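You operate a simulated robot arm through the tools that you are given. There is no shell and no other tool.

Carry out the task below with a simulated two-armed robot. There is one attempt and no reset: what you move stays moved.

## Task
Take the lid off the blue can and lay it down on the top of the inspection table.

Only the result counts: the job must be done as asked and must still hold three seconds after the hand-in. Knocking over, shifting, dropping, spilling or breaking anything else fails it. A push-on lid holds only when it is set on centred and level and pressed home; a screw cap is set on level and turned clockwise until tight.

## Robot
Two 6-joint arms with two-finger parallel grippers on one trunk, on a base that moves. Base frame: it is fixed to the floor where the robot stands at the start and does not move with it; the origin is under the middle of the robot, x ahead of it, y to its left, z up. Lengths are in mm, angles in degrees, forces in N, time in s.
The left shoulder is at the start at [60, 187, 1097], the right one opposite. With the tool pointing down near the work surface each hand reaches from about 280 to 640 mm from the robot's upright axis, wherever it stands, measured 20 degrees to its own side. Places, roughly: blue can (7x7x8 cm) [-1600, 3300, 900]. Payload 1.57 kg a hand.
The TCP of each hand is the grasp point between the finger pads, 30 mm short of the fingertips. In the tool frame z runs along the fingers and y along their closing line. Largest opening 110 mm; finger width 24, thickness 12; the body of the gripper, 48 by 112 mm, starts 78 mm behind the TCP.
Orientation is that of the tool frame in the base frame, as a unit quaternion [x, y, z, w]. With the fingers straight down and closing along the base's y, the tool's x points along the base's -x, its y along +y and its z along -z.

## Interface
- The arms move only by the tool arm_command. It takes "left_commands", "right_commands" or both (then of equal length, played together; a hand with none holds still); each is one flat list of numbers, 7 for each row, row after row: the shift along the tool's x, y, z in units of 100 mm (1.0 is 100 mm), then the turn, a rotation vector about the tool's x, y, z in units of 90 degrees (1.0 is 90 degrees), then the opening, from 0 (shut) to 1 (fully open). In form: [dx, dy, dz, wx, wy, wz, grip, dx, dy, dz, wx, wy, wz, grip, ...]. A call has 1 to 20 rows; each row is the pose to reach, as a shift and turn from the pose commanded when the call began, along the tool's axes at that moment. A call with a number of a shift or a turn outside -1 to 1 is refused whole. A row lasts 0.2 s, in which the tool goes at most 50 mm and 8.6 degrees; a call with a longer step from one row to the next is refused whole, and so is a gripper value outside its range. Where a pose cannot be reached the arm comes as near as it can. A force on the tool above 40 N (or 10 N above the force at the start of the call, whichever is more), or a blocked arm, ends the call early, and 0.2 s more pass. Each finger travels about 153 mm/s and halts on what it meets, pressing with about 31 N; the grip force reading is that of the motor and also rises with nothing between the fingers. The clock runs only during rows and for 0.2 s after the last one: add rows that repeat a pose to give the fingers time. It gives the time, the measured TCP pose, the force on the tool (base axes), the opening and the grip force at its end, in the units of the frame above (readings bear some noise), with the torque about the TCP (base axes, N m) and any sound that the robot's microphone picked up.
- Cameras (640 x 400 px; columns grow to the right, rows downward): "scene" is now at [24.3, 6.3, 1650.6]; the picture's right is [0.08, -1.00, 0.00], its down [-0.66, -0.06, -0.75] and it looks along [0.75, 0.06, -0.66] (base axes); focal length 270 px, centre (320, 200). "left" rides on the left gripper at [70, -16, -141] in its tool frame; the picture's right is [0.23, 0.97, 0.00], its down [-0.86, 0.20, -0.48] and it looks along [-0.47, 0.11, 0.88] (tool axes); focal length 222 px, centre (320, 200). "right" rides on the right gripper at [70, 16, -141] in its tool frame; the picture's right is [-0.23, 0.97, 0.00], its down [-0.86, -0.20, -0.48] and it looks along [-0.47, -0.11, 0.88] (tool axes); focal length 222 px, centre (320, 200). There is no depth. A picture from a camera that has moved, and an enlarged one, comes with that camera's place and axes in the base frame and with its lens.
- snapshot(camera): a new picture of that camera. It takes no simulated time.
- slide_trunk(by): slides the trunk up (or, below 0, down) by that many mm; the arms and the scene camera ride with it, the base frame stays. It gives what a move gives, with no picture.
- drive_base(legs): drives the robot by 1 to 6 legs, each [ahead, left, turn to the left] in mm, mm and degrees, along the robot's own axes; the way and the turn of a leg run together, so that a leg with both is an arc; at most 1500 mm and 180 degrees a leg. The arms and the cameras ride along, it lands a little off, and it stops where it bumps. It gives what a move gives.
- turn_head(pan, tilt): turns the head with the scene camera to pan (to the left, within 86 degrees either way) and tilt (down, from -29 to 69), counted from straight ahead of the robot. It gives what a move gives.
- close_up(camera, box): a new picture of the part [left, top, right, bottom] of that camera's present view, enlarged. It takes no simulated time.
- hand_in(): hands the job in; it is judged then, once.

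Places have to be worked out from the pictures, the camera data and where the tool is seen. Open the grippers and draw the arms clear of the work before you hand the job in, unless the task says otherwise.

The tools are called after "Request:" as a command line: name --argument value ..., lists and objects as JSON in quotes. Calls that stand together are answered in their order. arm_command: Moves the arms, as the interface text tells. Its arguments: {"type":"object","properties":{"left_commands":{"type":"array","items":{"type":"number"}},"right_commands":{"type":"array","items":{"type":"number"}}},"required":[]} The other tools are called the same way: slide_trunk (by) moves the trunk up or down; drive_base (legs) drives the base; turn_head (pan, tilt) turns the head that bears the scene camera; snapshot (camera) takes a picture; close_up (camera, box) takes an enlarged picture of a part of a camera's view; hand_in () hands the job in.

At the start:

```text
clock: 0.0
left_tcp_pos: [460.8, 151.7, 1094.4]
left_orientation: [0.0, 1.0, 0.0, 0.0]
left_wrist_force: [0.2, -0.6, -0.8]
left_moment: [-0.02, 0.02, 0.0]
left_grip_width: 110.0
left_grasp_force: 0.0
right_tcp_pos: [473.8, -149.4, 1166.5]
right_orientation: [0.0, 1.0, 0.0, 0.0]
right_wrist_force: [0.2, -0.2, 1.0]
right_moment: [0.04, 0.0, -0.02]
right_grip_width: 109.9
right_grasp_force: 0.0
trunk travel left (down, up): [-725.0, 265.0]
robot x, y, heading: [-1.4, -0.7, 0.1]
head pan, tilt (commanded): [4.8, 41.5]
```

scene: 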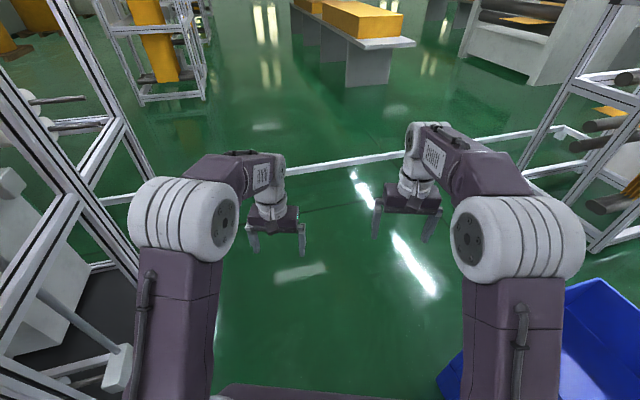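
right: 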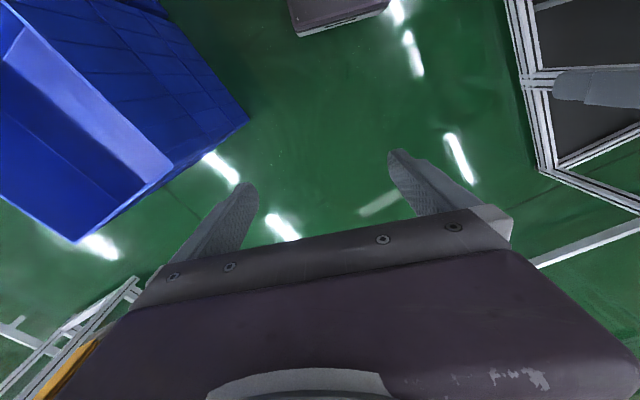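
left: 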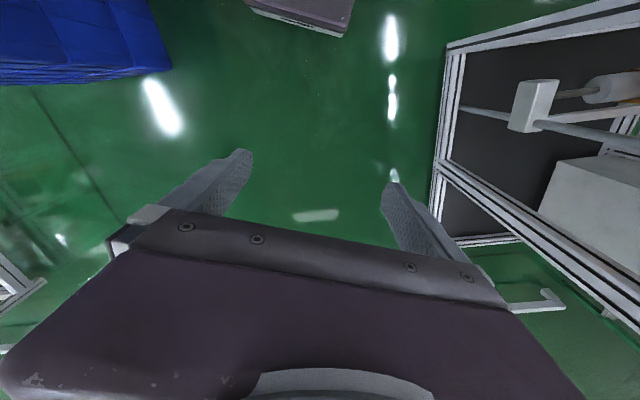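

The can is roughly behind and to the left of the robot at [-1600, 3300, 900]. I turn the head left to see the way there.

Request:
turn_head --pan 86 --tilt 20

Request:
snapshot --camera "scene"

```text
clock: 1.5
left_tcp_pos: [461.2, 152.1, 1094.2]
left_orientation: [0.0, 1.0, 0.0, 0.0]
left_wrist_force: [-0.2, -0.1, -0.2]
left_moment: [0.0, 0.04, -0.01]
left_grip_width: 110.0
left_grasp_force: 0.1
right_tcp_pos: [473.4, -150.1, 1166.1]
right_orientation: [0.0, 1.0, 0.0, 0.0]
right_wrist_force: [0.6, -0.1, 0.4]
right_moment: [0.02, 0.0, 0.01]
right_grip_width: 109.9
right_grasp_force: 0.1
trunk travel left (down, up): [-725.0, 265.0]
robot x, y, heading: [3.9, 1.5, -0.1]
head pan, tilt (commanded): [85.9, 20.0]
```

```text
taken
camera scene: at [-52.6, 92.2, 1684.2], right [1.0, -0.07, 0.0], down [-0.02, -0.34, -0.94], along [0.07, 0.94, -0.34], focal length 270 px, centre (320, 200)
```

scene: 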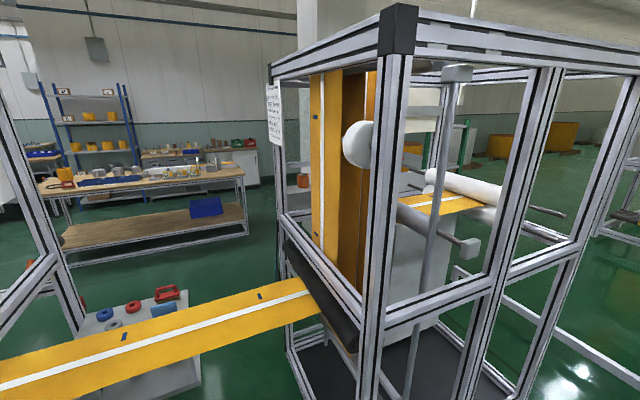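

The can should show near pixel (169,173), on the wooden bench at the left. I enlarge that part.

Request:
close_up --camera "scene" --box '[20, 80, 280, 260]'

Request:
close_up --camera "scene" --box '[70, 130, 230, 230]'

```text
2.22 times, centred on (150, 170) of scene
camera zoom: at [-52.6, 92.2, 1684.2], right [1.0, -0.07, 0.0], down [-0.02, -0.34, -0.94], along [0.07, 0.94, -0.34], focal length 599 px, centre (698, 267)
```

zoom: 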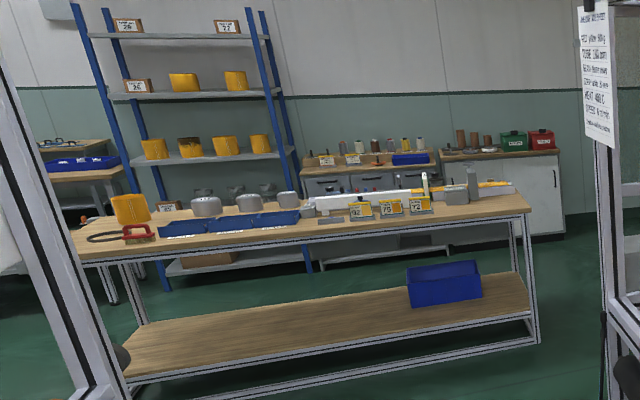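

```text
4.00 times, centred on (150, 180) of scene
camera zoom: at [-52.6, 92.2, 1684.2], right [1.0, -0.07, 0.0], down [-0.02, -0.34, -0.94], along [0.07, 0.94, -0.34], focal length 1078 px, centre (1000, 280)
```

zoom: 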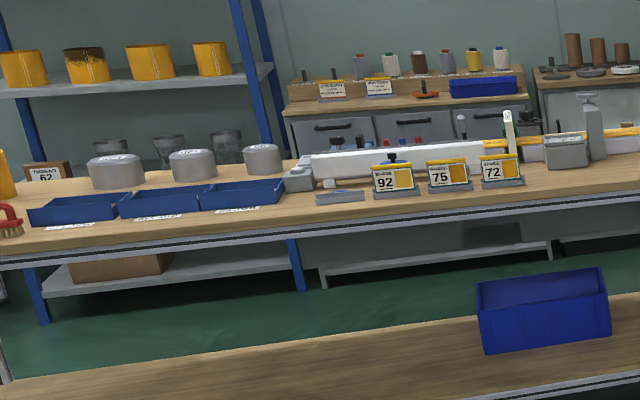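

The bench holds trays, signs and gauges; near the expected can place I see something dark blue behind the sign "92". I look around further to find the free way and the inspection table.

Request:
turn_head --pan 86 --tilt 55

Request:
snapshot --camera "scene"

Request:
turn_head --pan 40 --tilt 35

Request:
snapshot --camera "scene"

Request:
turn_head --pan -60 --tilt 35

Request:
snapshot --camera "scene"

```text
clock: 2.5
left_tcp_pos: [461.5, 151.7, 1094.4]
left_orientation: [0.0, 1.0, 0.0, -0.001]
left_wrist_force: [-0.1, 0.3, 0.5]
left_moment: [0.02, -0.02, 0.01]
left_grip_width: 110.2
left_grasp_force: 0.0
right_tcp_pos: [473.6, -149.9, 1165.1]
right_orientation: [0.0, 1.0, 0.001, 0.0]
right_wrist_force: [0.9, -0.6, 0.2]
right_moment: [0.0, 0.04, -0.02]
right_grip_width: 109.7
right_grasp_force: 0.1
trunk travel left (down, up): [-725.0, 265.0]
robot x, y, heading: [-1.9, -1.3, -0.0]
head pan, tilt (commanded): [85.9, 55.0]
```

```text
taken
camera scene: at [-54.2, 71.3, 1632.2], right [1.0, -0.07, 0.0], down [-0.06, -0.82, -0.57], along [0.04, 0.57, -0.82], focal length 270 px, centre (320, 200)
```

scene: 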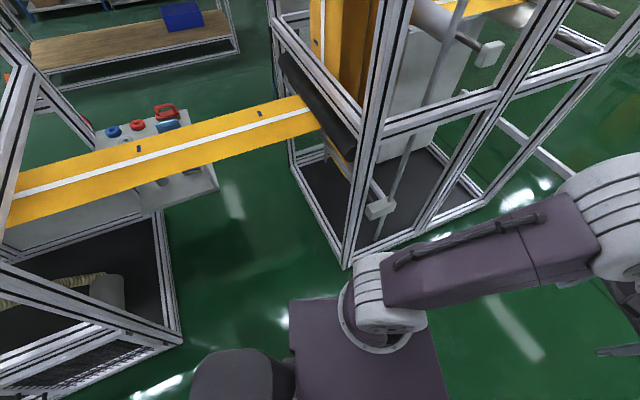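

```text
clock: 3.7
left_tcp_pos: [461.3, 152.3, 1094.6]
left_orientation: [0.001, 1.0, 0.0, 0.0]
left_wrist_force: [0.3, -0.5, 1.0]
left_moment: [0.01, 0.01, 0.01]
left_grip_width: 110.0
left_grasp_force: 0.0
right_tcp_pos: [474.6, -149.4, 1166.0]
right_orientation: [0.0, 1.0, 0.001, 0.0]
right_wrist_force: [-0.2, 0.0, -0.2]
right_moment: [0.01, 0.0, -0.05]
right_grip_width: 109.7
right_grasp_force: 0.0
trunk travel left (down, up): [-725.0, 265.0]
robot x, y, heading: [0.4, 4.7, -0.0]
head pan, tilt (commanded): [40.0, 35.0]
```

```text
taken
camera scene: at [8.0, 56.0, 1660.4], right [0.64, -0.77, 0.0], down [-0.44, -0.37, -0.82], along [0.63, 0.53, -0.57], focal length 270 px, centre (320, 200)
```

scene: 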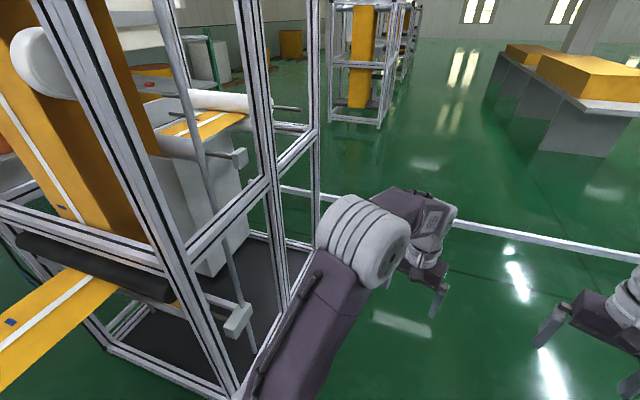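

```text
clock: 5.4
left_tcp_pos: [461.2, 151.3, 1094.1]
left_orientation: [0.0, 1.0, 0.0, 0.0]
left_wrist_force: [0.0, 0.0, 0.2]
left_moment: [0.03, -0.01, 0.0]
left_grip_width: 110.2
left_grasp_force: 0.1
right_tcp_pos: [473.7, -149.8, 1166.7]
right_orientation: [0.0, 1.0, -0.001, 0.0]
right_wrist_force: [0.4, 0.0, -0.5]
right_moment: [-0.01, -0.01, 0.04]
right_grip_width: 110.2
right_grasp_force: 0.0
trunk travel left (down, up): [-725.0, 265.0]
robot x, y, heading: [-1.6, -0.2, -0.1]
head pan, tilt (commanded): [-60.0, 35.0]
```

```text
taken
camera scene: at [-15.2, -76.9, 1660.4], right [-0.87, -0.5, 0.0], down [-0.29, 0.5, -0.82], along [0.41, -0.71, -0.57], focal length 270 px, centre (320, 200)
```

scene: 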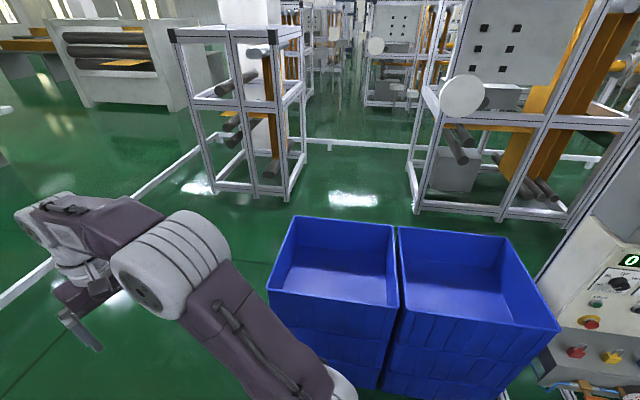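

The yellow web (about 850 mm high) between two frames blocks the direct way, so I go around the right-hand frame: its near edge runs roughly from (150,700) to (1200,1100), and straight ahead is free. I drive ahead 1500 mm and then look left again.

Request:
drive_base --legs '[[1500, 0, 0]]'

Request:
turn_head --pan 80 --tilt 30

Request:
snapshot --camera "scene"

Request:
turn_head --pan 35 --tilt 30

Request:
snapshot --camera "scene"

```text
clock: 12.9
left_tcp_pos: [1966.6, 144.8, 1092.8]
left_orientation: [0.003, 1.0, 0.001, 0.0]
left_wrist_force: [0.3, -0.1, -0.2]
left_moment: [0.02, -0.02, 0.01]
left_grip_width: 110.0
left_grasp_force: 0.0
right_tcp_pos: [1976.8, -155.8, 1165.5]
right_orientation: [0.003, 1.0, 0.0, 0.0]
right_wrist_force: [-0.7, 0.7, 0.2]
right_moment: [-0.01, 0.03, 0.0]
right_grip_width: 109.9
right_grasp_force: 0.0
trunk travel left (down, up): [-725.0, 265.0]
robot x, y, heading: [1504.3, -4.6, -0.3]
head pan, tilt (commanded): [-60.0, 35.0]
```

```text
clock: 15.1
left_tcp_pos: [1966.7, 146.2, 1093.8]
left_orientation: [0.002, 1.0, -0.001, 0.0]
left_wrist_force: [-0.6, -0.1, -0.2]
left_moment: [-0.03, -0.02, 0.01]
left_grip_width: 109.9
left_grasp_force: 0.0
right_tcp_pos: [1977.6, -155.5, 1165.7]
right_orientation: [0.003, 1.0, 0.0, 0.0]
right_wrist_force: [-0.3, -0.2, -0.3]
right_moment: [-0.03, 0.0, -0.03]
right_grip_width: 110.0
right_grasp_force: 0.1
trunk travel left (down, up): [-725.0, 265.0]
robot x, y, heading: [1510.2, -5.2, -0.3]
head pan, tilt (commanded): [80.0, 30.0]
```

```text
taken
camera scene: at [1461.7, 85.0, 1668.2], right [0.98, -0.18, 0.0], down [-0.09, -0.49, -0.87], along [0.15, 0.85, -0.5], focal length 270 px, centre (320, 200)
```

scene: 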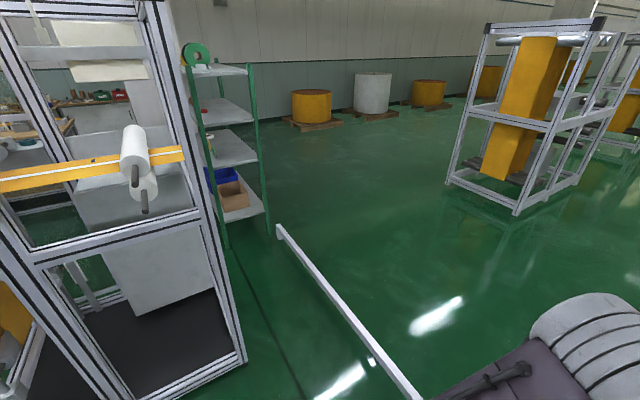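

```text
clock: 16.2
left_tcp_pos: [1966.3, 145.8, 1093.2]
left_orientation: [0.002, 1.0, 0.0, 0.0]
left_wrist_force: [-0.1, 0.6, 0.1]
left_moment: [-0.02, 0.03, 0.02]
left_grip_width: 109.8
left_grasp_force: 0.1
right_tcp_pos: [1977.7, -154.9, 1165.4]
right_orientation: [0.002, 1.0, 0.0, 0.0]
right_wrist_force: [-1.3, -0.1, 0.4]
right_moment: [0.0, 0.02, 0.0]
right_grip_width: 109.9
right_grasp_force: 0.2
trunk travel left (down, up): [-725.0, 265.0]
robot x, y, heading: [1507.7, -2.7, -0.3]
head pan, tilt (commanded): [35.0, 30.0]
```

```text
taken
camera scene: at [1519.8, 47.7, 1668.2], right [0.57, -0.82, 0.0], down [-0.41, -0.29, -0.87], along [0.71, 0.49, -0.5], focal length 270 px, centre (320, 200)
```

scene: 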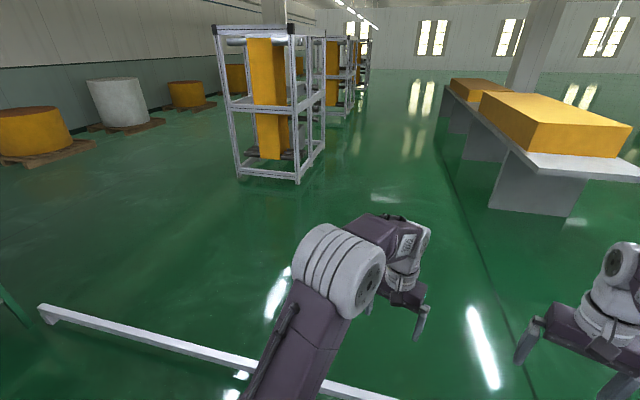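

A raised white rail runs ahead and to the left, from about (1450,2330) to (2320,0), and a green shelf closes off the corner, so this cell is fenced on this side. I look at the front and the right for an opening.

Request:
turn_head --pan 0 --tilt 40

Request:
snapshot --camera "scene"

Request:
turn_head --pan -45 --tilt 35

Request:
snapshot --camera "scene"

Request:
turn_head --pan -86 --tilt 35

Request:
snapshot --camera "scene"

```text
clock: 17.2
left_tcp_pos: [1965.6, 145.3, 1094.4]
left_orientation: [0.003, 1.0, 0.0, -0.001]
left_wrist_force: [0.3, 0.0, 1.0]
left_moment: [0.02, 0.01, 0.03]
left_grip_width: 109.9
left_grasp_force: 0.2
right_tcp_pos: [1978.1, -155.2, 1165.9]
right_orientation: [0.003, 1.0, 0.0, 0.0]
right_wrist_force: [0.7, 1.0, 0.2]
right_moment: [0.01, -0.03, -0.05]
right_grip_width: 110.0
right_grasp_force: 0.1
trunk travel left (down, up): [-725.0, 265.0]
robot x, y, heading: [1505.6, -5.8, -0.3]
head pan, tilt (commanded): [0.0, 40.0]
```

```text
taken
camera scene: at [1530.6, -4.2, 1652.9], right [0.0, -1.0, 0.0], down [-0.64, 0.0, -0.77], along [0.77, 0.0, -0.64], focal length 270 px, centre (320, 200)
```

scene: 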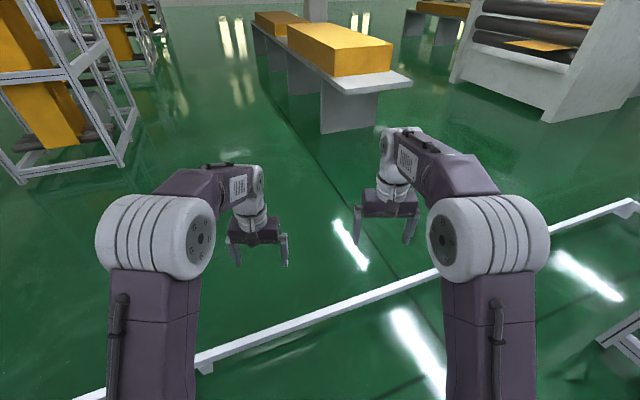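

```text
clock: 18.4
left_tcp_pos: [1967.1, 145.8, 1093.7]
left_orientation: [0.002, 1.0, 0.0, 0.0]
left_wrist_force: [-0.5, -1.1, -0.2]
left_moment: [0.0, 0.02, 0.0]
left_grip_width: 110.2
left_grasp_force: 0.1
right_tcp_pos: [1977.1, -156.1, 1165.9]
right_orientation: [0.002, 1.0, 0.0, 0.0]
right_wrist_force: [-0.2, 0.1, 0.4]
right_moment: [0.01, 0.05, 0.01]
right_grip_width: 109.9
right_grasp_force: 0.1
trunk travel left (down, up): [-725.0, 265.0]
robot x, y, heading: [1500.5, -4.0, -0.1]
head pan, tilt (commanded): [-45.0, 35.0]
```

```text
taken
camera scene: at [1507.6, -66.4, 1660.4], right [-0.71, -0.7, 0.0], down [-0.4, 0.41, -0.82], along [0.58, -0.58, -0.57], focal length 270 px, centre (320, 200)
```

scene: 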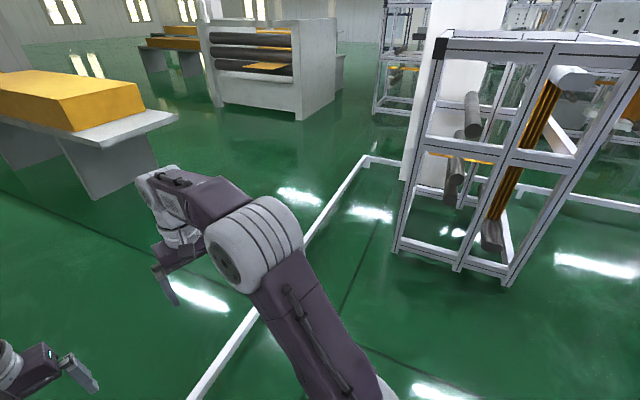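

```text
clock: 19.4
left_tcp_pos: [1967.6, 146.2, 1093.9]
left_orientation: [0.003, 1.0, -0.001, 0.0]
left_wrist_force: [0.0, -0.2, 1.0]
left_moment: [-0.01, 0.01, -0.02]
left_grip_width: 109.9
left_grasp_force: 0.1
right_tcp_pos: [1978.6, -156.0, 1166.8]
right_orientation: [0.003, 1.0, 0.0, 0.0]
right_wrist_force: [0.4, -0.3, 0.2]
right_moment: [0.01, -0.03, 0.01]
right_grip_width: 110.2
right_grasp_force: 0.0
trunk travel left (down, up): [-725.0, 265.0]
robot x, y, heading: [1505.5, -2.9, -0.3]
head pan, tilt (commanded): [-85.9, 35.0]
```

```text
taken
camera scene: at [1451.5, -91.8, 1660.4], right [-1.0, -0.07, 0.0], down [-0.04, 0.57, -0.82], along [0.05, -0.82, -0.57], focal length 270 px, centre (320, 200)
```

scene: 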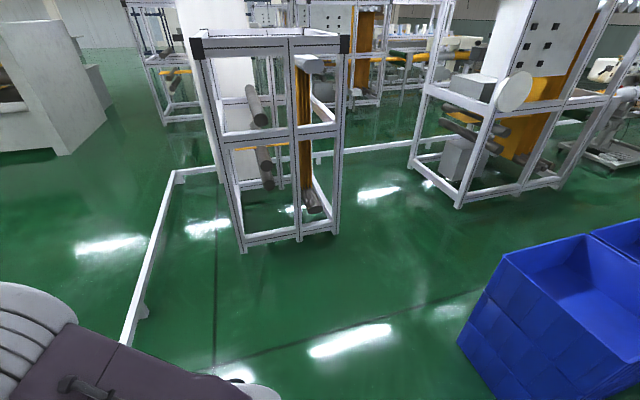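

The rail bounds the front (room-frame u≈2180) and right side; the start area's rear is not yet seen. There's enough room here to turn in place (nearest thing ~780 mm), so I turn half round and look at the rear.

Request:
drive_base --legs '[[0, 0, 180]]'

Request:
turn_head --pan 0 --tilt 25

Request:
snapshot --camera "scene"

Request:
turn_head --pan 40 --tilt 25

Request:
snapshot --camera "scene"

Request:
turn_head --pan -40 --tilt 25

Request:
snapshot --camera "scene"

```text
clock: 27.2
left_tcp_pos: [1045.3, -159.0, 1093.7]
left_orientation: [1.0, 0.005, 0.0, -0.001]
left_wrist_force: [-1.3, 0.1, 0.6]
left_moment: [-0.03, 0.02, 0.0]
left_grip_width: 110.2
left_grasp_force: 0.1
right_tcp_pos: [1030.0, 142.8, 1165.6]
right_orientation: [1.0, 0.005, 0.0, 0.0]
right_wrist_force: [-0.7, 0.3, 0.3]
right_moment: [-0.02, -0.05, -0.01]
right_grip_width: 110.2
right_grasp_force: 0.1
trunk travel left (down, up): [-725.0, 265.0]
robot x, y, heading: [1505.1, -1.4, -179.6]
head pan, tilt (commanded): [-85.9, 35.0]
```

```text
clock: 28.8
left_tcp_pos: [1043.8, -160.5, 1093.9]
left_orientation: [1.0, 0.004, 0.0, 0.0]
left_wrist_force: [0.1, -0.6, -0.1]
left_moment: [-0.04, 0.0, -0.01]
left_grip_width: 109.8
left_grasp_force: 0.1
right_tcp_pos: [1028.9, 142.8, 1166.9]
right_orientation: [1.0, 0.004, 0.0, 0.0]
right_wrist_force: [-0.1, -0.4, 0.2]
right_moment: [0.0, 0.01, -0.01]
right_grip_width: 110.1
right_grasp_force: 0.2
trunk travel left (down, up): [-725.0, 265.0]
robot x, y, heading: [1506.4, -7.9, -179.3]
head pan, tilt (commanded): [0.0, 25.0]
```

```text
taken
camera scene: at [1473.1, -4.4, 1676.2], right [-0.01, 1.0, 0.0], down [0.42, 0.0, -0.91], along [-0.91, -0.01, -0.42], focal length 270 px, centre (320, 200)
```

scene: 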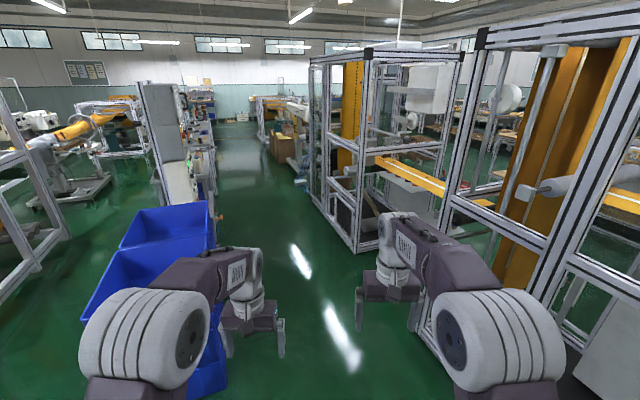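

```text
clock: 29.9
left_tcp_pos: [1045.1, -158.3, 1094.7]
left_orientation: [1.0, 0.005, 0.0, -0.001]
left_wrist_force: [-0.1, 0.6, 0.0]
left_moment: [-0.02, 0.0, 0.0]
left_grip_width: 110.0
left_grasp_force: 0.0
right_tcp_pos: [1029.7, 142.4, 1166.3]
right_orientation: [1.0, 0.005, 0.001, 0.0]
right_wrist_force: [0.6, -0.3, -0.1]
right_moment: [0.0, 0.05, 0.0]
right_grip_width: 109.9
right_grasp_force: 0.0
trunk travel left (down, up): [-725.0, 265.0]
robot x, y, heading: [1505.3, -4.3, -179.6]
head pan, tilt (commanded): [40.0, 25.0]
```

```text
taken
camera scene: at [1495.1, -63.5, 1676.2], right [-0.65, 0.76, 0.0], down [0.32, 0.27, -0.91], along [-0.69, -0.59, -0.42], focal length 270 px, centre (320, 200)
```

scene: 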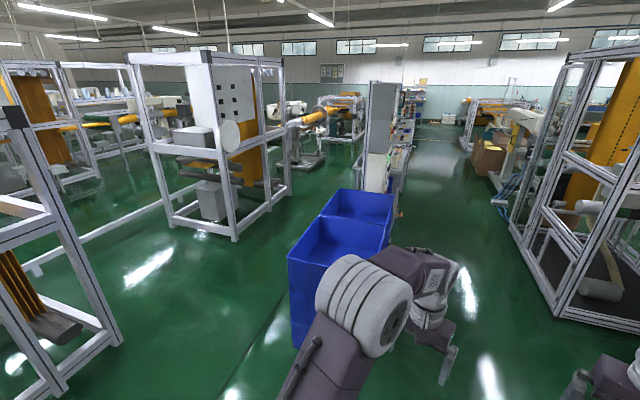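

```text
clock: 31.4
left_tcp_pos: [1044.9, -159.0, 1093.9]
left_orientation: [1.0, 0.004, 0.001, 0.0]
left_wrist_force: [-0.2, -0.9, -1.0]
left_moment: [0.03, -0.01, 0.0]
left_grip_width: 110.0
left_grasp_force: 0.0
right_tcp_pos: [1028.9, 142.2, 1165.7]
right_orientation: [1.0, 0.005, 0.001, 0.0]
right_wrist_force: [-0.7, 0.8, 0.1]
right_moment: [-0.01, 0.01, 0.04]
right_grip_width: 110.1
right_grasp_force: 0.0
trunk travel left (down, up): [-725.0, 265.0]
robot x, y, heading: [1505.0, -0.7, -179.9]
head pan, tilt (commanded): [-40.0, 25.0]
```

```text
taken
camera scene: at [1494.1, 54.8, 1676.2], right [0.64, 0.77, 0.0], down [0.33, -0.27, -0.91], along [-0.7, 0.58, -0.42], focal length 270 px, centre (320, 200)
```

scene: 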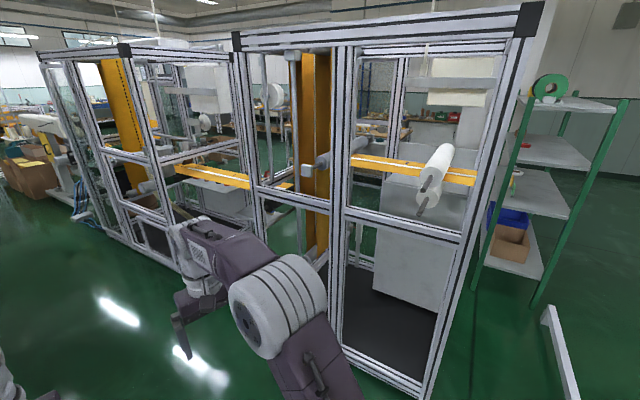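

The aisle between the frames and the blue bins continues towards the rear (the room is turned ~21° to the base frame). I drive back to the start place, turn 21° left to line up with the aisle, and look again.

Request:
drive_base --legs '[[1500, 0, 0], [0, 0, 21]]'

Request:
turn_head --pan 0 --tilt 25

Request:
snapshot --camera "scene"

Request:
turn_head --pan -45 --tilt 25

Request:
snapshot --camera "scene"

```text
clock: 40.0
left_tcp_pos: [-377.9, -311.6, 1093.7]
left_orientation: [0.984, 0.181, -0.001, 0.0]
left_wrist_force: [0.3, -0.5, -0.4]
left_moment: [-0.02, -0.03, -0.01]
left_grip_width: 110.0
left_grasp_force: 0.2
right_tcp_pos: [-496.5, -34.0, 1165.1]
right_orientation: [0.984, 0.18, 0.0, 0.0]
right_wrist_force: [-0.3, 0.1, -0.4]
right_moment: [0.02, 0.02, -0.01]
right_grip_width: 109.9
right_grasp_force: 0.1
trunk travel left (down, up): [-725.0, 265.0]
robot x, y, heading: [-1.0, -6.1, -159.3]
head pan, tilt (commanded): [-40.0, 25.0]
```

```text
clock: 41.1
left_tcp_pos: [-377.7, -312.6, 1095.1]
left_orientation: [0.983, 0.181, 0.0, 0.001]
left_wrist_force: [0.5, 0.4, -1.1]
left_moment: [0.0, -0.03, 0.03]
left_grip_width: 110.3
left_grasp_force: 0.1
right_tcp_pos: [-496.7, -35.9, 1166.7]
right_orientation: [0.984, 0.18, -0.001, 0.0]
right_wrist_force: [0.4, -0.5, 0.1]
right_moment: [0.04, 0.0, -0.01]
right_grip_width: 110.0
right_grasp_force: 0.2
trunk travel left (down, up): [-725.0, 265.0]
robot x, y, heading: [0.4, -9.7, -159.1]
head pan, tilt (commanded): [0.0, 25.0]
```

```text
taken
camera scene: at [-30.3, -18.4, 1676.2], right [-0.35, 0.93, 0.0], down [0.4, 0.15, -0.91], along [-0.85, -0.32, -0.42], focal length 270 px, centre (320, 200)
```

scene: 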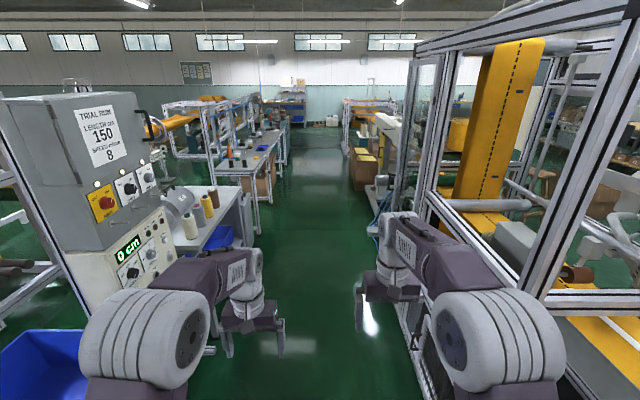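

```text
clock: 42.2
left_tcp_pos: [-377.5, -312.5, 1095.1]
left_orientation: [0.983, 0.181, 0.0, 0.0]
left_wrist_force: [0.1, -0.7, 0.6]
left_moment: [0.0, 0.02, 0.01]
left_grip_width: 109.8
left_grasp_force: 0.0
right_tcp_pos: [-497.1, -35.4, 1166.0]
right_orientation: [0.984, 0.181, 0.001, 0.0]
right_wrist_force: [-0.6, 0.4, -0.5]
right_moment: [0.02, -0.01, 0.0]
right_grip_width: 110.1
right_grasp_force: 0.1
trunk travel left (down, up): [-725.0, 265.0]
robot x, y, heading: [0.9, -5.0, -159.1]
head pan, tilt (commanded): [-45.0, 25.0]
```

```text
taken
camera scene: at [-28.2, 51.7, 1676.2], right [0.41, 0.91, 0.0], down [0.39, -0.17, -0.91], along [-0.83, 0.37, -0.42], focal length 270 px, centre (320, 200)
```

scene: 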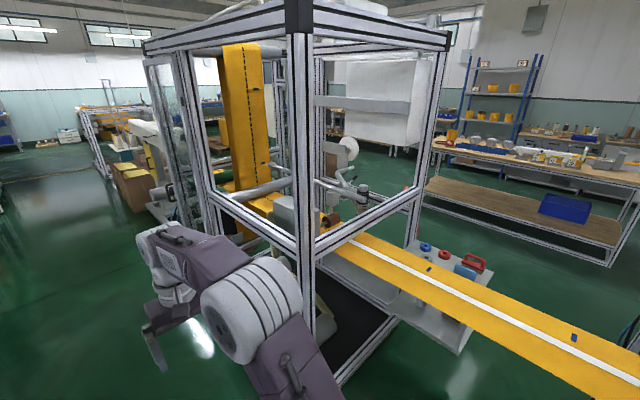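

The aisle runs clear between v≈-680 (control console) and v≈640 (frame B). I drive 1500 mm along it and look right for a way past frame B to the bench.

Request:
drive_base --legs '[[1500, 0, 0]]'

Request:
turn_head --pan -45 --tilt 30

Request:
snapshot --camera "scene"

Request:
turn_head --pan -86 --tilt 30

Request:
snapshot --camera "scene"

```text
clock: 49.6
left_tcp_pos: [-1776.0, -836.9, 1094.2]
left_orientation: [0.984, 0.178, 0.001, 0.0]
left_wrist_force: [-0.1, 0.1, -0.1]
left_moment: [-0.04, 0.01, -0.01]
left_grip_width: 110.1
left_grasp_force: 0.0
right_tcp_pos: [-1892.0, -559.5, 1165.9]
right_orientation: [0.984, 0.178, -0.001, 0.0]
right_wrist_force: [-0.2, 0.4, 0.4]
right_moment: [0.03, -0.02, -0.03]
right_grip_width: 109.9
right_grasp_force: 0.1
trunk travel left (down, up): [-725.0, 265.0]
robot x, y, heading: [-1391.2, -534.3, -159.3]
head pan, tilt (commanded): [-45.0, 25.0]
```

```text
clock: 50.2
left_tcp_pos: [-1774.0, -838.5, 1094.2]
left_orientation: [0.984, 0.178, 0.0, 0.0]
left_wrist_force: [-0.5, 0.0, -0.2]
left_moment: [0.01, -0.02, 0.03]
left_grip_width: 110.4
left_grasp_force: 0.1
right_tcp_pos: [-1892.5, -559.4, 1164.4]
right_orientation: [0.984, 0.178, 0.001, 0.0]
right_wrist_force: [0.3, 0.5, 0.3]
right_moment: [0.04, -0.03, -0.01]
right_grip_width: 109.9
right_grasp_force: 0.1
trunk travel left (down, up): [-725.0, 265.0]
robot x, y, heading: [-1392.2, -535.5, -159.3]
head pan, tilt (commanded): [-45.0, 30.0]
```

```text
taken
camera scene: at [-1421.5, -475.8, 1668.2], right [0.41, 0.91, 0.0], down [0.46, -0.21, -0.87], along [-0.79, 0.36, -0.5], focal length 270 px, centre (320, 200)
```

scene: 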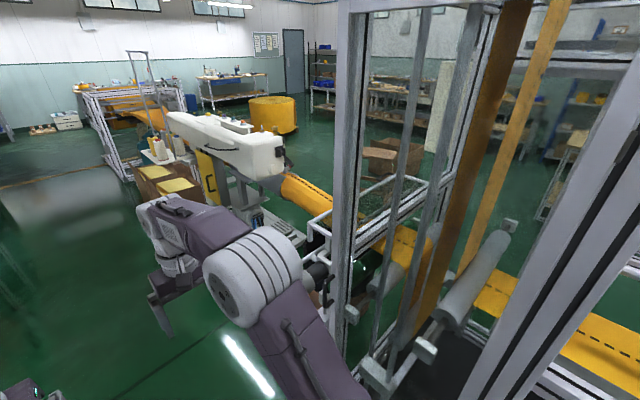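

```text
clock: 51.3
left_tcp_pos: [-1775.3, -837.4, 1093.2]
left_orientation: [0.984, 0.177, 0.001, 0.0]
left_wrist_force: [0.0, 0.7, 0.3]
left_moment: [0.0, 0.02, 0.0]
left_grip_width: 109.9
left_grasp_force: 0.1
right_tcp_pos: [-1891.9, -559.8, 1164.7]
right_orientation: [0.984, 0.179, -0.001, 0.0]
right_wrist_force: [-0.2, -0.6, 0.6]
right_moment: [0.01, 0.0, 0.02]
right_grip_width: 109.8
right_grasp_force: 0.1
trunk travel left (down, up): [-725.0, 265.0]
robot x, y, heading: [-1391.8, -532.7, -159.3]
head pan, tilt (commanded): [-85.9, 30.0]
```

```text
taken
camera scene: at [-1376.8, -431.0, 1668.2], right [0.91, 0.42, 0.0], down [0.21, -0.45, -0.87], along [-0.36, 0.79, -0.5], focal length 270 px, centre (320, 200)
```

scene: 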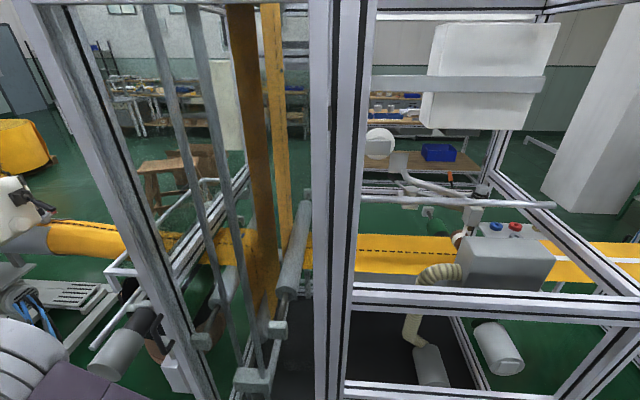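

The line continues (sewing machine, boxes), so I drive on along the aisle to find its end or a gap.

Request:
drive_base --legs '[[1500, 0, 0]]'

Request:
turn_head --pan -30 --tilt 30

Request:
snapshot --camera "scene"

Request:
turn_head --pan -80 --tilt 30

Request:
snapshot --camera "scene"

```text
clock: 58.7
left_tcp_pos: [-3167.8, -1370.4, 1094.0]
left_orientation: [0.983, 0.183, 0.0, 0.0]
left_wrist_force: [-0.1, -0.3, 0.1]
left_moment: [-0.01, 0.02, -0.03]
left_grip_width: 109.7
left_grasp_force: 0.1
right_tcp_pos: [-3286.7, -1092.3, 1165.5]
right_orientation: [0.983, 0.182, -0.001, 0.0]
right_wrist_force: [-0.3, -0.3, 0.6]
right_moment: [0.0, 0.05, -0.01]
right_grip_width: 110.1
right_grasp_force: 0.1
trunk travel left (down, up): [-725.0, 265.0]
robot x, y, heading: [-2791.9, -1062.4, -158.9]
head pan, tilt (commanded): [-85.9, 30.0]
```

```text
clock: 60.0
left_tcp_pos: [-3166.5, -1370.5, 1094.5]
left_orientation: [0.983, 0.182, 0.001, 0.0]
left_wrist_force: [-0.2, -0.2, -0.5]
left_moment: [-0.01, 0.0, -0.02]
left_grip_width: 109.9
left_grasp_force: 0.0
right_tcp_pos: [-3287.6, -1093.9, 1165.3]
right_orientation: [0.983, 0.182, -0.001, 0.0]
right_wrist_force: [0.3, 0.0, -0.3]
right_moment: [0.0, -0.02, 0.0]
right_grip_width: 109.9
right_grasp_force: 0.1
trunk travel left (down, up): [-725.0, 265.0]
robot x, y, heading: [-2791.8, -1064.1, -159.0]
head pan, tilt (commanded): [-30.0, 30.0]
```

```text
taken
camera scene: at [-2824.1, -1028.6, 1668.2], right [0.16, 0.99, 0.0], down [0.49, -0.08, -0.87], along [-0.86, 0.14, -0.5], focal length 270 px, centre (320, 200)
```

scene: 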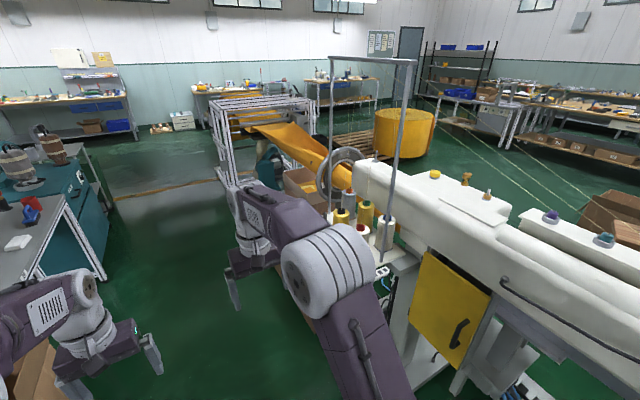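

```text
clock: 61.2
left_tcp_pos: [-3167.3, -1370.3, 1094.7]
left_orientation: [0.983, 0.182, 0.0, 0.0]
left_wrist_force: [0.1, -0.2, 0.1]
left_moment: [0.01, 0.01, -0.02]
left_grip_width: 110.1
left_grasp_force: 0.1
right_tcp_pos: [-3286.2, -1092.5, 1166.1]
right_orientation: [0.983, 0.182, 0.001, 0.0]
right_wrist_force: [0.3, 0.2, -0.4]
right_moment: [-0.02, 0.01, -0.01]
right_grip_width: 109.8
right_grasp_force: 0.0
trunk travel left (down, up): [-725.0, 265.0]
robot x, y, heading: [-2794.1, -1064.9, -158.3]
head pan, tilt (commanded): [-80.0, 30.0]
```

```text
taken
camera scene: at [-2781.5, -965.4, 1668.2], right [0.86, 0.52, 0.0], down [0.26, -0.43, -0.87], along [-0.45, 0.74, -0.5], focal length 270 px, centre (320, 200)
```

scene: 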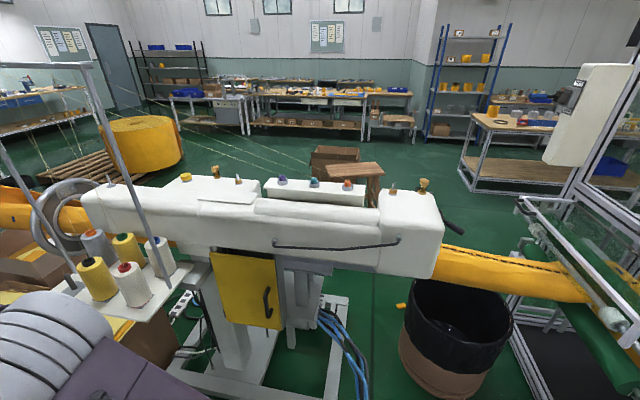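

The line still runs on to a coil frame around u≈-6300; the aisle stays about 1.3 m wide (v from -650 to +650). I drive on two more stretches and look.

Request:
drive_base --legs '[[1500, 0, 0], [1000, 0, 0]]'

Request:
turn_head --pan -20 --tilt 30

Request:
snapshot --camera "scene"

Request:
turn_head --pan -75 --tilt 30

Request:
snapshot --camera "scene"

```text
clock: 73.3
left_tcp_pos: [-5481.3, -2256.5, 1094.1]
left_orientation: [0.983, 0.183, 0.0, 0.0]
left_wrist_force: [0.3, 0.0, 0.3]
left_moment: [0.0, -0.03, 0.01]
left_grip_width: 109.9
left_grasp_force: 0.2
right_tcp_pos: [-5601.3, -1980.4, 1166.4]
right_orientation: [0.983, 0.183, 0.0, 0.0]
right_wrist_force: [-0.3, 0.9, 0.6]
right_moment: [-0.01, 0.0, 0.01]
right_grip_width: 110.3
right_grasp_force: 0.1
trunk travel left (down, up): [-725.0, 265.0]
robot x, y, heading: [-5105.0, -1948.9, -158.8]
head pan, tilt (commanded): [-80.0, 30.0]
```

```text
clock: 74.6
left_tcp_pos: [-5481.3, -2257.0, 1094.1]
left_orientation: [0.983, 0.183, 0.0, 0.0]
left_wrist_force: [-0.1, 0.0, -0.2]
left_moment: [0.02, 0.02, 0.01]
left_grip_width: 110.0
left_grasp_force: 0.1
right_tcp_pos: [-5602.5, -1980.7, 1165.4]
right_orientation: [0.983, 0.183, 0.0, 0.001]
right_wrist_force: [-0.1, 0.1, 0.3]
right_moment: [0.01, -0.03, -0.02]
right_grip_width: 110.2
right_grasp_force: 0.0
trunk travel left (down, up): [-725.0, 265.0]
robot x, y, heading: [-5104.4, -1955.3, -158.9]
head pan, tilt (commanded): [-20.0, 30.0]
```

```text
taken
camera scene: at [-5140.0, -1930.8, 1668.2], right [-0.02, 1.0, 0.0], down [0.5, 0.01, -0.87], along [-0.87, -0.02, -0.5], focal length 270 px, centre (320, 200)
```

scene: 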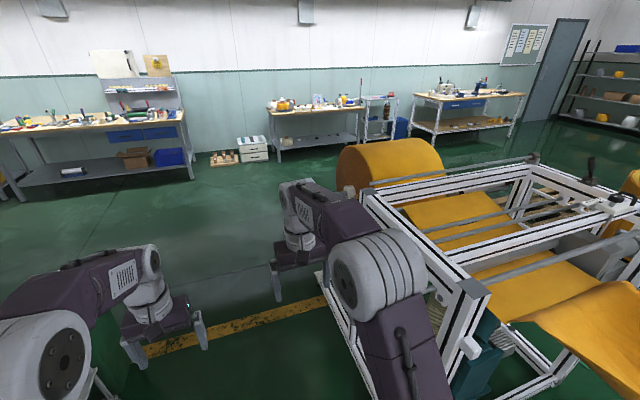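

```text
clock: 75.8
left_tcp_pos: [-5482.0, -2257.3, 1094.4]
left_orientation: [0.983, 0.183, 0.0, 0.0]
left_wrist_force: [0.5, -0.4, -1.0]
left_moment: [0.02, 0.0, 0.02]
left_grip_width: 109.8
left_grasp_force: 0.1
right_tcp_pos: [-5602.0, -1980.8, 1165.9]
right_orientation: [0.983, 0.183, 0.0, 0.0]
right_wrist_force: [-0.7, 0.5, 0.9]
right_moment: [-0.02, 0.05, -0.04]
right_grip_width: 110.1
right_grasp_force: 0.0
trunk travel left (down, up): [-725.0, 265.0]
robot x, y, heading: [-5105.9, -1948.0, -158.9]
head pan, tilt (commanded): [-75.0, 30.0]
```

```text
taken
camera scene: at [-5102.8, -1856.1, 1668.2], right [0.81, 0.59, 0.0], down [0.29, -0.4, -0.87], along [-0.51, 0.7, -0.5], focal length 270 px, centre (320, 200)
```

scene: 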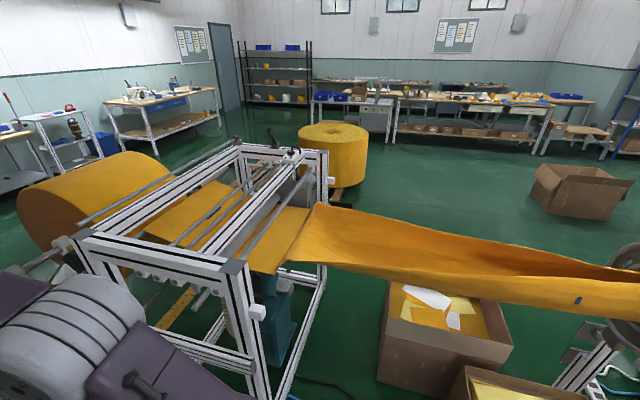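

Past the coil frame (front side at v≈590, roll ending about u≈-8100) there is open floor before the wall benches (u≈-9500). I drive on to about u≈-7700 and look right.

Request:
drive_base --legs '[[1500, 0, 0], [700, 0, 0]]'

Request:
turn_head --pan -45 --tilt 35

Request:
snapshot --camera "scene"

Request:
turn_head --pan -80 --tilt 35

Request:
snapshot --camera "scene"

Request:
turn_head --pan 0 --tilt 35

Request:
snapshot --camera "scene"

```text
clock: 86.7
left_tcp_pos: [-7540.9, -3046.8, 1094.2]
left_orientation: [0.983, 0.182, 0.0, 0.0]
left_wrist_force: [0.0, -0.1, -0.2]
left_moment: [0.02, -0.02, 0.03]
left_grip_width: 110.3
left_grasp_force: 0.0
right_tcp_pos: [-7660.2, -2769.4, 1166.7]
right_orientation: [0.983, 0.183, 0.0, 0.0]
right_wrist_force: [-0.1, 0.1, -0.1]
right_moment: [0.0, 0.0, 0.01]
right_grip_width: 110.1
right_grasp_force: 0.0
trunk travel left (down, up): [-725.0, 265.0]
robot x, y, heading: [-7163.4, -2738.5, -158.9]
head pan, tilt (commanded): [-75.0, 30.0]
```

```text
clock: 87.7
left_tcp_pos: [-7540.7, -3047.1, 1094.6]
left_orientation: [0.983, 0.182, 0.0, 0.0]
left_wrist_force: [-0.7, 0.7, -0.7]
left_moment: [-0.02, 0.02, 0.0]
left_grip_width: 109.8
left_grasp_force: 0.1
right_tcp_pos: [-7660.3, -2769.4, 1166.9]
right_orientation: [0.983, 0.182, -0.001, 0.0]
right_wrist_force: [0.2, -0.4, 0.0]
right_moment: [0.0, 0.04, 0.03]
right_grip_width: 110.0
right_grasp_force: 0.0
trunk travel left (down, up): [-725.0, 265.0]
robot x, y, heading: [-7165.7, -2744.3, -159.4]
head pan, tilt (commanded): [-45.0, 35.0]
```

```text
taken
camera scene: at [-7188.5, -2683.2, 1660.4], right [0.41, 0.91, 0.0], down [0.52, -0.23, -0.82], along [-0.75, 0.33, -0.57], focal length 270 px, centre (320, 200)
```

scene: 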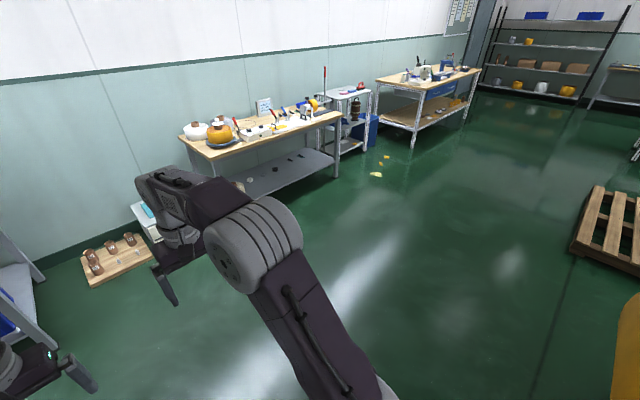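

```text
clock: 88.7
left_tcp_pos: [-7541.5, -3047.0, 1093.8]
left_orientation: [0.983, 0.182, 0.0, 0.001]
left_wrist_force: [-0.1, -0.4, 0.3]
left_moment: [0.0, 0.02, -0.02]
left_grip_width: 110.0
left_grasp_force: 0.1
right_tcp_pos: [-7661.2, -2768.5, 1166.9]
right_orientation: [0.983, 0.183, 0.001, -0.001]
right_wrist_force: [0.6, 0.0, 0.2]
right_moment: [0.0, 0.01, 0.03]
right_grip_width: 110.0
right_grasp_force: 0.0
trunk travel left (down, up): [-725.0, 265.0]
robot x, y, heading: [-7165.4, -2739.7, -159.0]
head pan, tilt (commanded): [-80.0, 35.0]
```

```text
taken
camera scene: at [-7153.9, -2643.9, 1660.4], right [0.86, 0.52, 0.0], down [0.3, -0.49, -0.82], along [-0.42, 0.7, -0.57], focal length 270 px, centre (320, 200)
```

scene: 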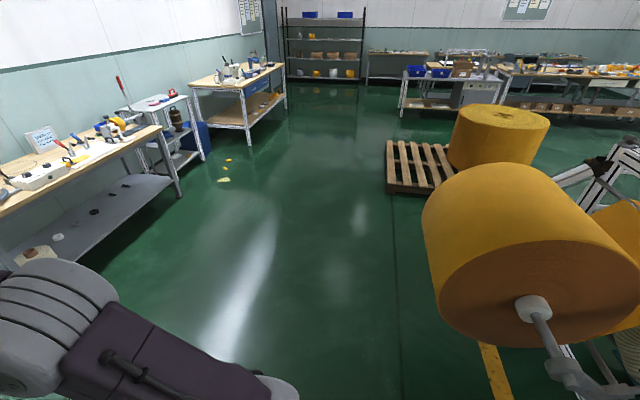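

```text
clock: 90.2
left_tcp_pos: [-7541.4, -3045.8, 1093.8]
left_orientation: [0.983, 0.182, 0.0, 0.0]
left_wrist_force: [-0.8, -0.8, 0.2]
left_moment: [0.0, -0.03, -0.02]
left_grip_width: 110.2
left_grasp_force: 0.1
right_tcp_pos: [-7660.4, -2769.9, 1166.2]
right_orientation: [0.983, 0.183, 0.0, 0.0]
right_wrist_force: [0.4, 0.2, 0.1]
right_moment: [0.04, 0.02, 0.0]
right_grip_width: 110.2
right_grasp_force: 0.1
trunk travel left (down, up): [-725.0, 265.0]
robot x, y, heading: [-7165.7, -2739.2, -159.0]
head pan, tilt (commanded): [0.0, 35.0]
```

```text
taken
camera scene: at [-7190.6, -2750.7, 1660.4], right [-0.36, 0.93, 0.0], down [0.54, 0.21, -0.82], along [-0.76, -0.29, -0.57], focal length 270 px, centre (320, 200)
```

scene: 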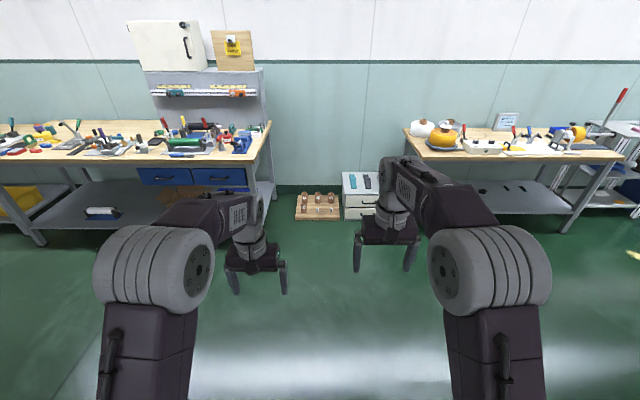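

There's a free corridor between the wall benches (u≈-9400) and the roll/pallet (u≈-7290). I drive 500 mm further, turn right 90° and go 1200 mm along it, then look to the right.

Request:
drive_base --legs '[[500, 0, 0], [0, 0, -90], [1200, 0, 0]]'

Request:
turn_head --pan -30 --tilt 35

Request:
snapshot --camera "scene"

Request:
turn_head --pan -75 --tilt 35

Request:
snapshot --camera "scene"

```text
clock: 102.7
left_tcp_pos: [-8370.8, -1426.9, 1094.1]
left_orientation: [0.825, -0.565, 0.0, 0.0]
left_wrist_force: [-0.8, -0.5, 0.2]
left_moment: [0.03, 0.01, 0.03]
left_grip_width: 110.2
left_grasp_force: 0.0
right_tcp_pos: [-8092.7, -1307.0, 1166.3]
right_orientation: [0.825, -0.565, 0.0, 0.001]
right_wrist_force: [-0.2, -0.6, -0.2]
right_moment: [0.03, -0.02, -0.01]
right_grip_width: 109.7
right_grasp_force: 0.1
trunk travel left (down, up): [-725.0, 265.0]
robot x, y, heading: [-8064.3, -1805.1, 111.2]
head pan, tilt (commanded): [0.0, 35.0]
```

```text
clock: 103.6
left_tcp_pos: [-8369.8, -1426.2, 1094.4]
left_orientation: [0.825, -0.565, 0.0, 0.0]
left_wrist_force: [-0.2, 0.2, -0.6]
left_moment: [0.01, -0.03, 0.03]
left_grip_width: 109.9
left_grasp_force: 0.1
right_tcp_pos: [-8093.7, -1307.2, 1166.5]
right_orientation: [0.825, -0.565, 0.001, 0.001]
right_wrist_force: [-0.1, -0.1, -0.7]
right_moment: [-0.01, -0.01, -0.01]
right_grip_width: 109.9
right_grasp_force: 0.0
trunk travel left (down, up): [-725.0, 265.0]
robot x, y, heading: [-8062.0, -1801.4, 111.2]
head pan, tilt (commanded): [-30.0, 35.0]
```

```text
taken
camera scene: at [-8026.5, -1772.3, 1660.4], right [0.99, -0.15, 0.0], down [-0.09, -0.57, -0.82], along [0.12, 0.81, -0.57], focal length 270 px, centre (320, 200)
```

scene: 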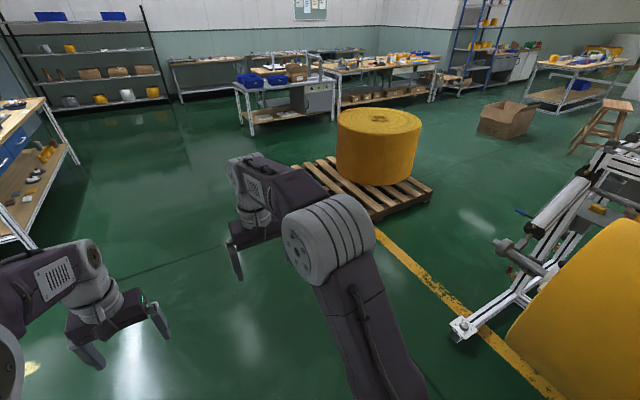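

```text
clock: 104.7
left_tcp_pos: [-8370.8, -1428.1, 1093.8]
left_orientation: [0.825, -0.565, 0.0, -0.001]
left_wrist_force: [0.0, 0.2, -0.8]
left_moment: [0.0, 0.01, 0.0]
left_grip_width: 110.1
left_grasp_force: 0.0
right_tcp_pos: [-8092.5, -1306.7, 1167.1]
right_orientation: [0.825, -0.565, 0.0, 0.0]
right_wrist_force: [0.0, -0.4, -0.9]
right_moment: [0.02, 0.0, 0.0]
right_grip_width: 110.0
right_grasp_force: 0.0
trunk travel left (down, up): [-725.0, 265.0]
robot x, y, heading: [-8063.5, -1803.1, 111.0]
head pan, tilt (commanded): [-75.0, 35.0]
```

```text
taken
camera scene: at [-7968.9, -1807.0, 1660.4], right [0.59, -0.81, 0.0], down [-0.46, -0.34, -0.82], along [0.66, 0.48, -0.57], focal length 270 px, centre (320, 200)
```

scene: 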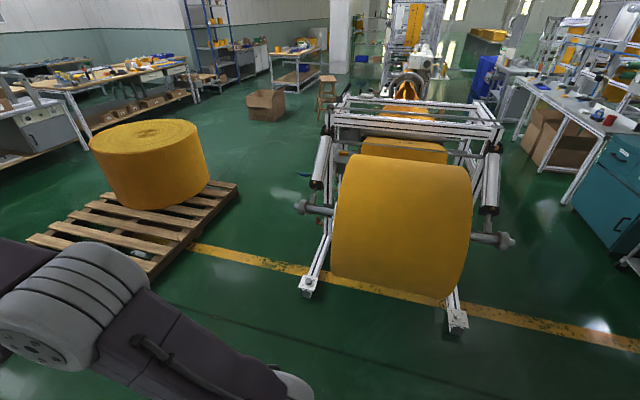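

Between the pallet (v≥2680) and the roll's shaft end (v≈1720) there's a ~960 mm gap centred on v≈2200. I go ahead 1000 mm, turn right 90° and drive into it partway, then look.

Request:
drive_base --legs '[[1000, 0, 0], [0, 0, -90], [700, 0, 0]]'

Request:
turn_head --pan 0 --tilt 35

Request:
snapshot --camera "scene"

```text
clock: 117.2
left_tcp_pos: [-7394.2, -303.3, 1094.9]
left_orientation: [-0.184, 0.983, 0.0, 0.0]
left_wrist_force: [-1.0, -0.2, 0.2]
left_moment: [-0.03, 0.0, -0.04]
left_grip_width: 109.9
left_grasp_force: 0.2
right_tcp_pos: [-7273.7, -580.9, 1166.7]
right_orientation: [-0.184, 0.983, 0.0, 0.001]
right_wrist_force: [-0.6, 0.4, -0.5]
right_moment: [0.0, 0.06, 0.01]
right_grip_width: 110.1
right_grasp_force: 0.1
trunk travel left (down, up): [-725.0, 265.0]
robot x, y, heading: [-7770.1, -614.7, 21.1]
head pan, tilt (commanded): [-75.0, 35.0]
```

```text
clock: 118.7
left_tcp_pos: [-7392.5, -302.4, 1094.6]
left_orientation: [-0.184, 0.983, 0.0, 0.0]
left_wrist_force: [0.2, 0.5, -0.6]
left_moment: [0.0, -0.02, -0.05]
left_grip_width: 110.0
left_grasp_force: 0.0
right_tcp_pos: [-7274.0, -580.7, 1166.4]
right_orientation: [-0.185, 0.983, 0.0, 0.0]
right_wrist_force: [-0.6, 0.2, 0.3]
right_moment: [-0.03, 0.01, 0.02]
right_grip_width: 109.8
right_grasp_force: 0.1
trunk travel left (down, up): [-725.0, 265.0]
robot x, y, heading: [-7766.8, -612.1, 21.2]
head pan, tilt (commanded): [0.0, 35.0]
```

```text
taken
camera scene: at [-7742.2, -602.8, 1660.4], right [0.36, -0.93, 0.0], down [-0.53, -0.21, -0.82], along [0.76, 0.3, -0.57], focal length 270 px, centre (320, 200)
```

scene: 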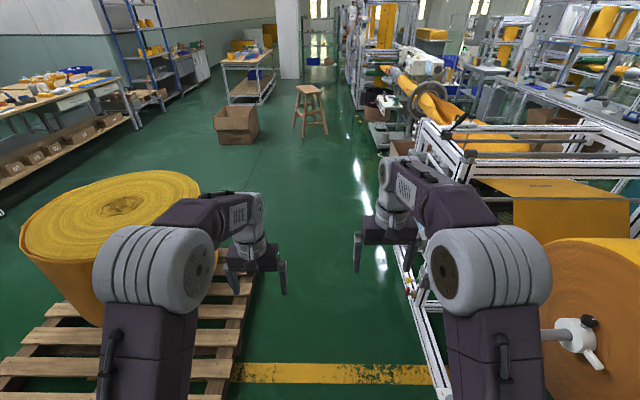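

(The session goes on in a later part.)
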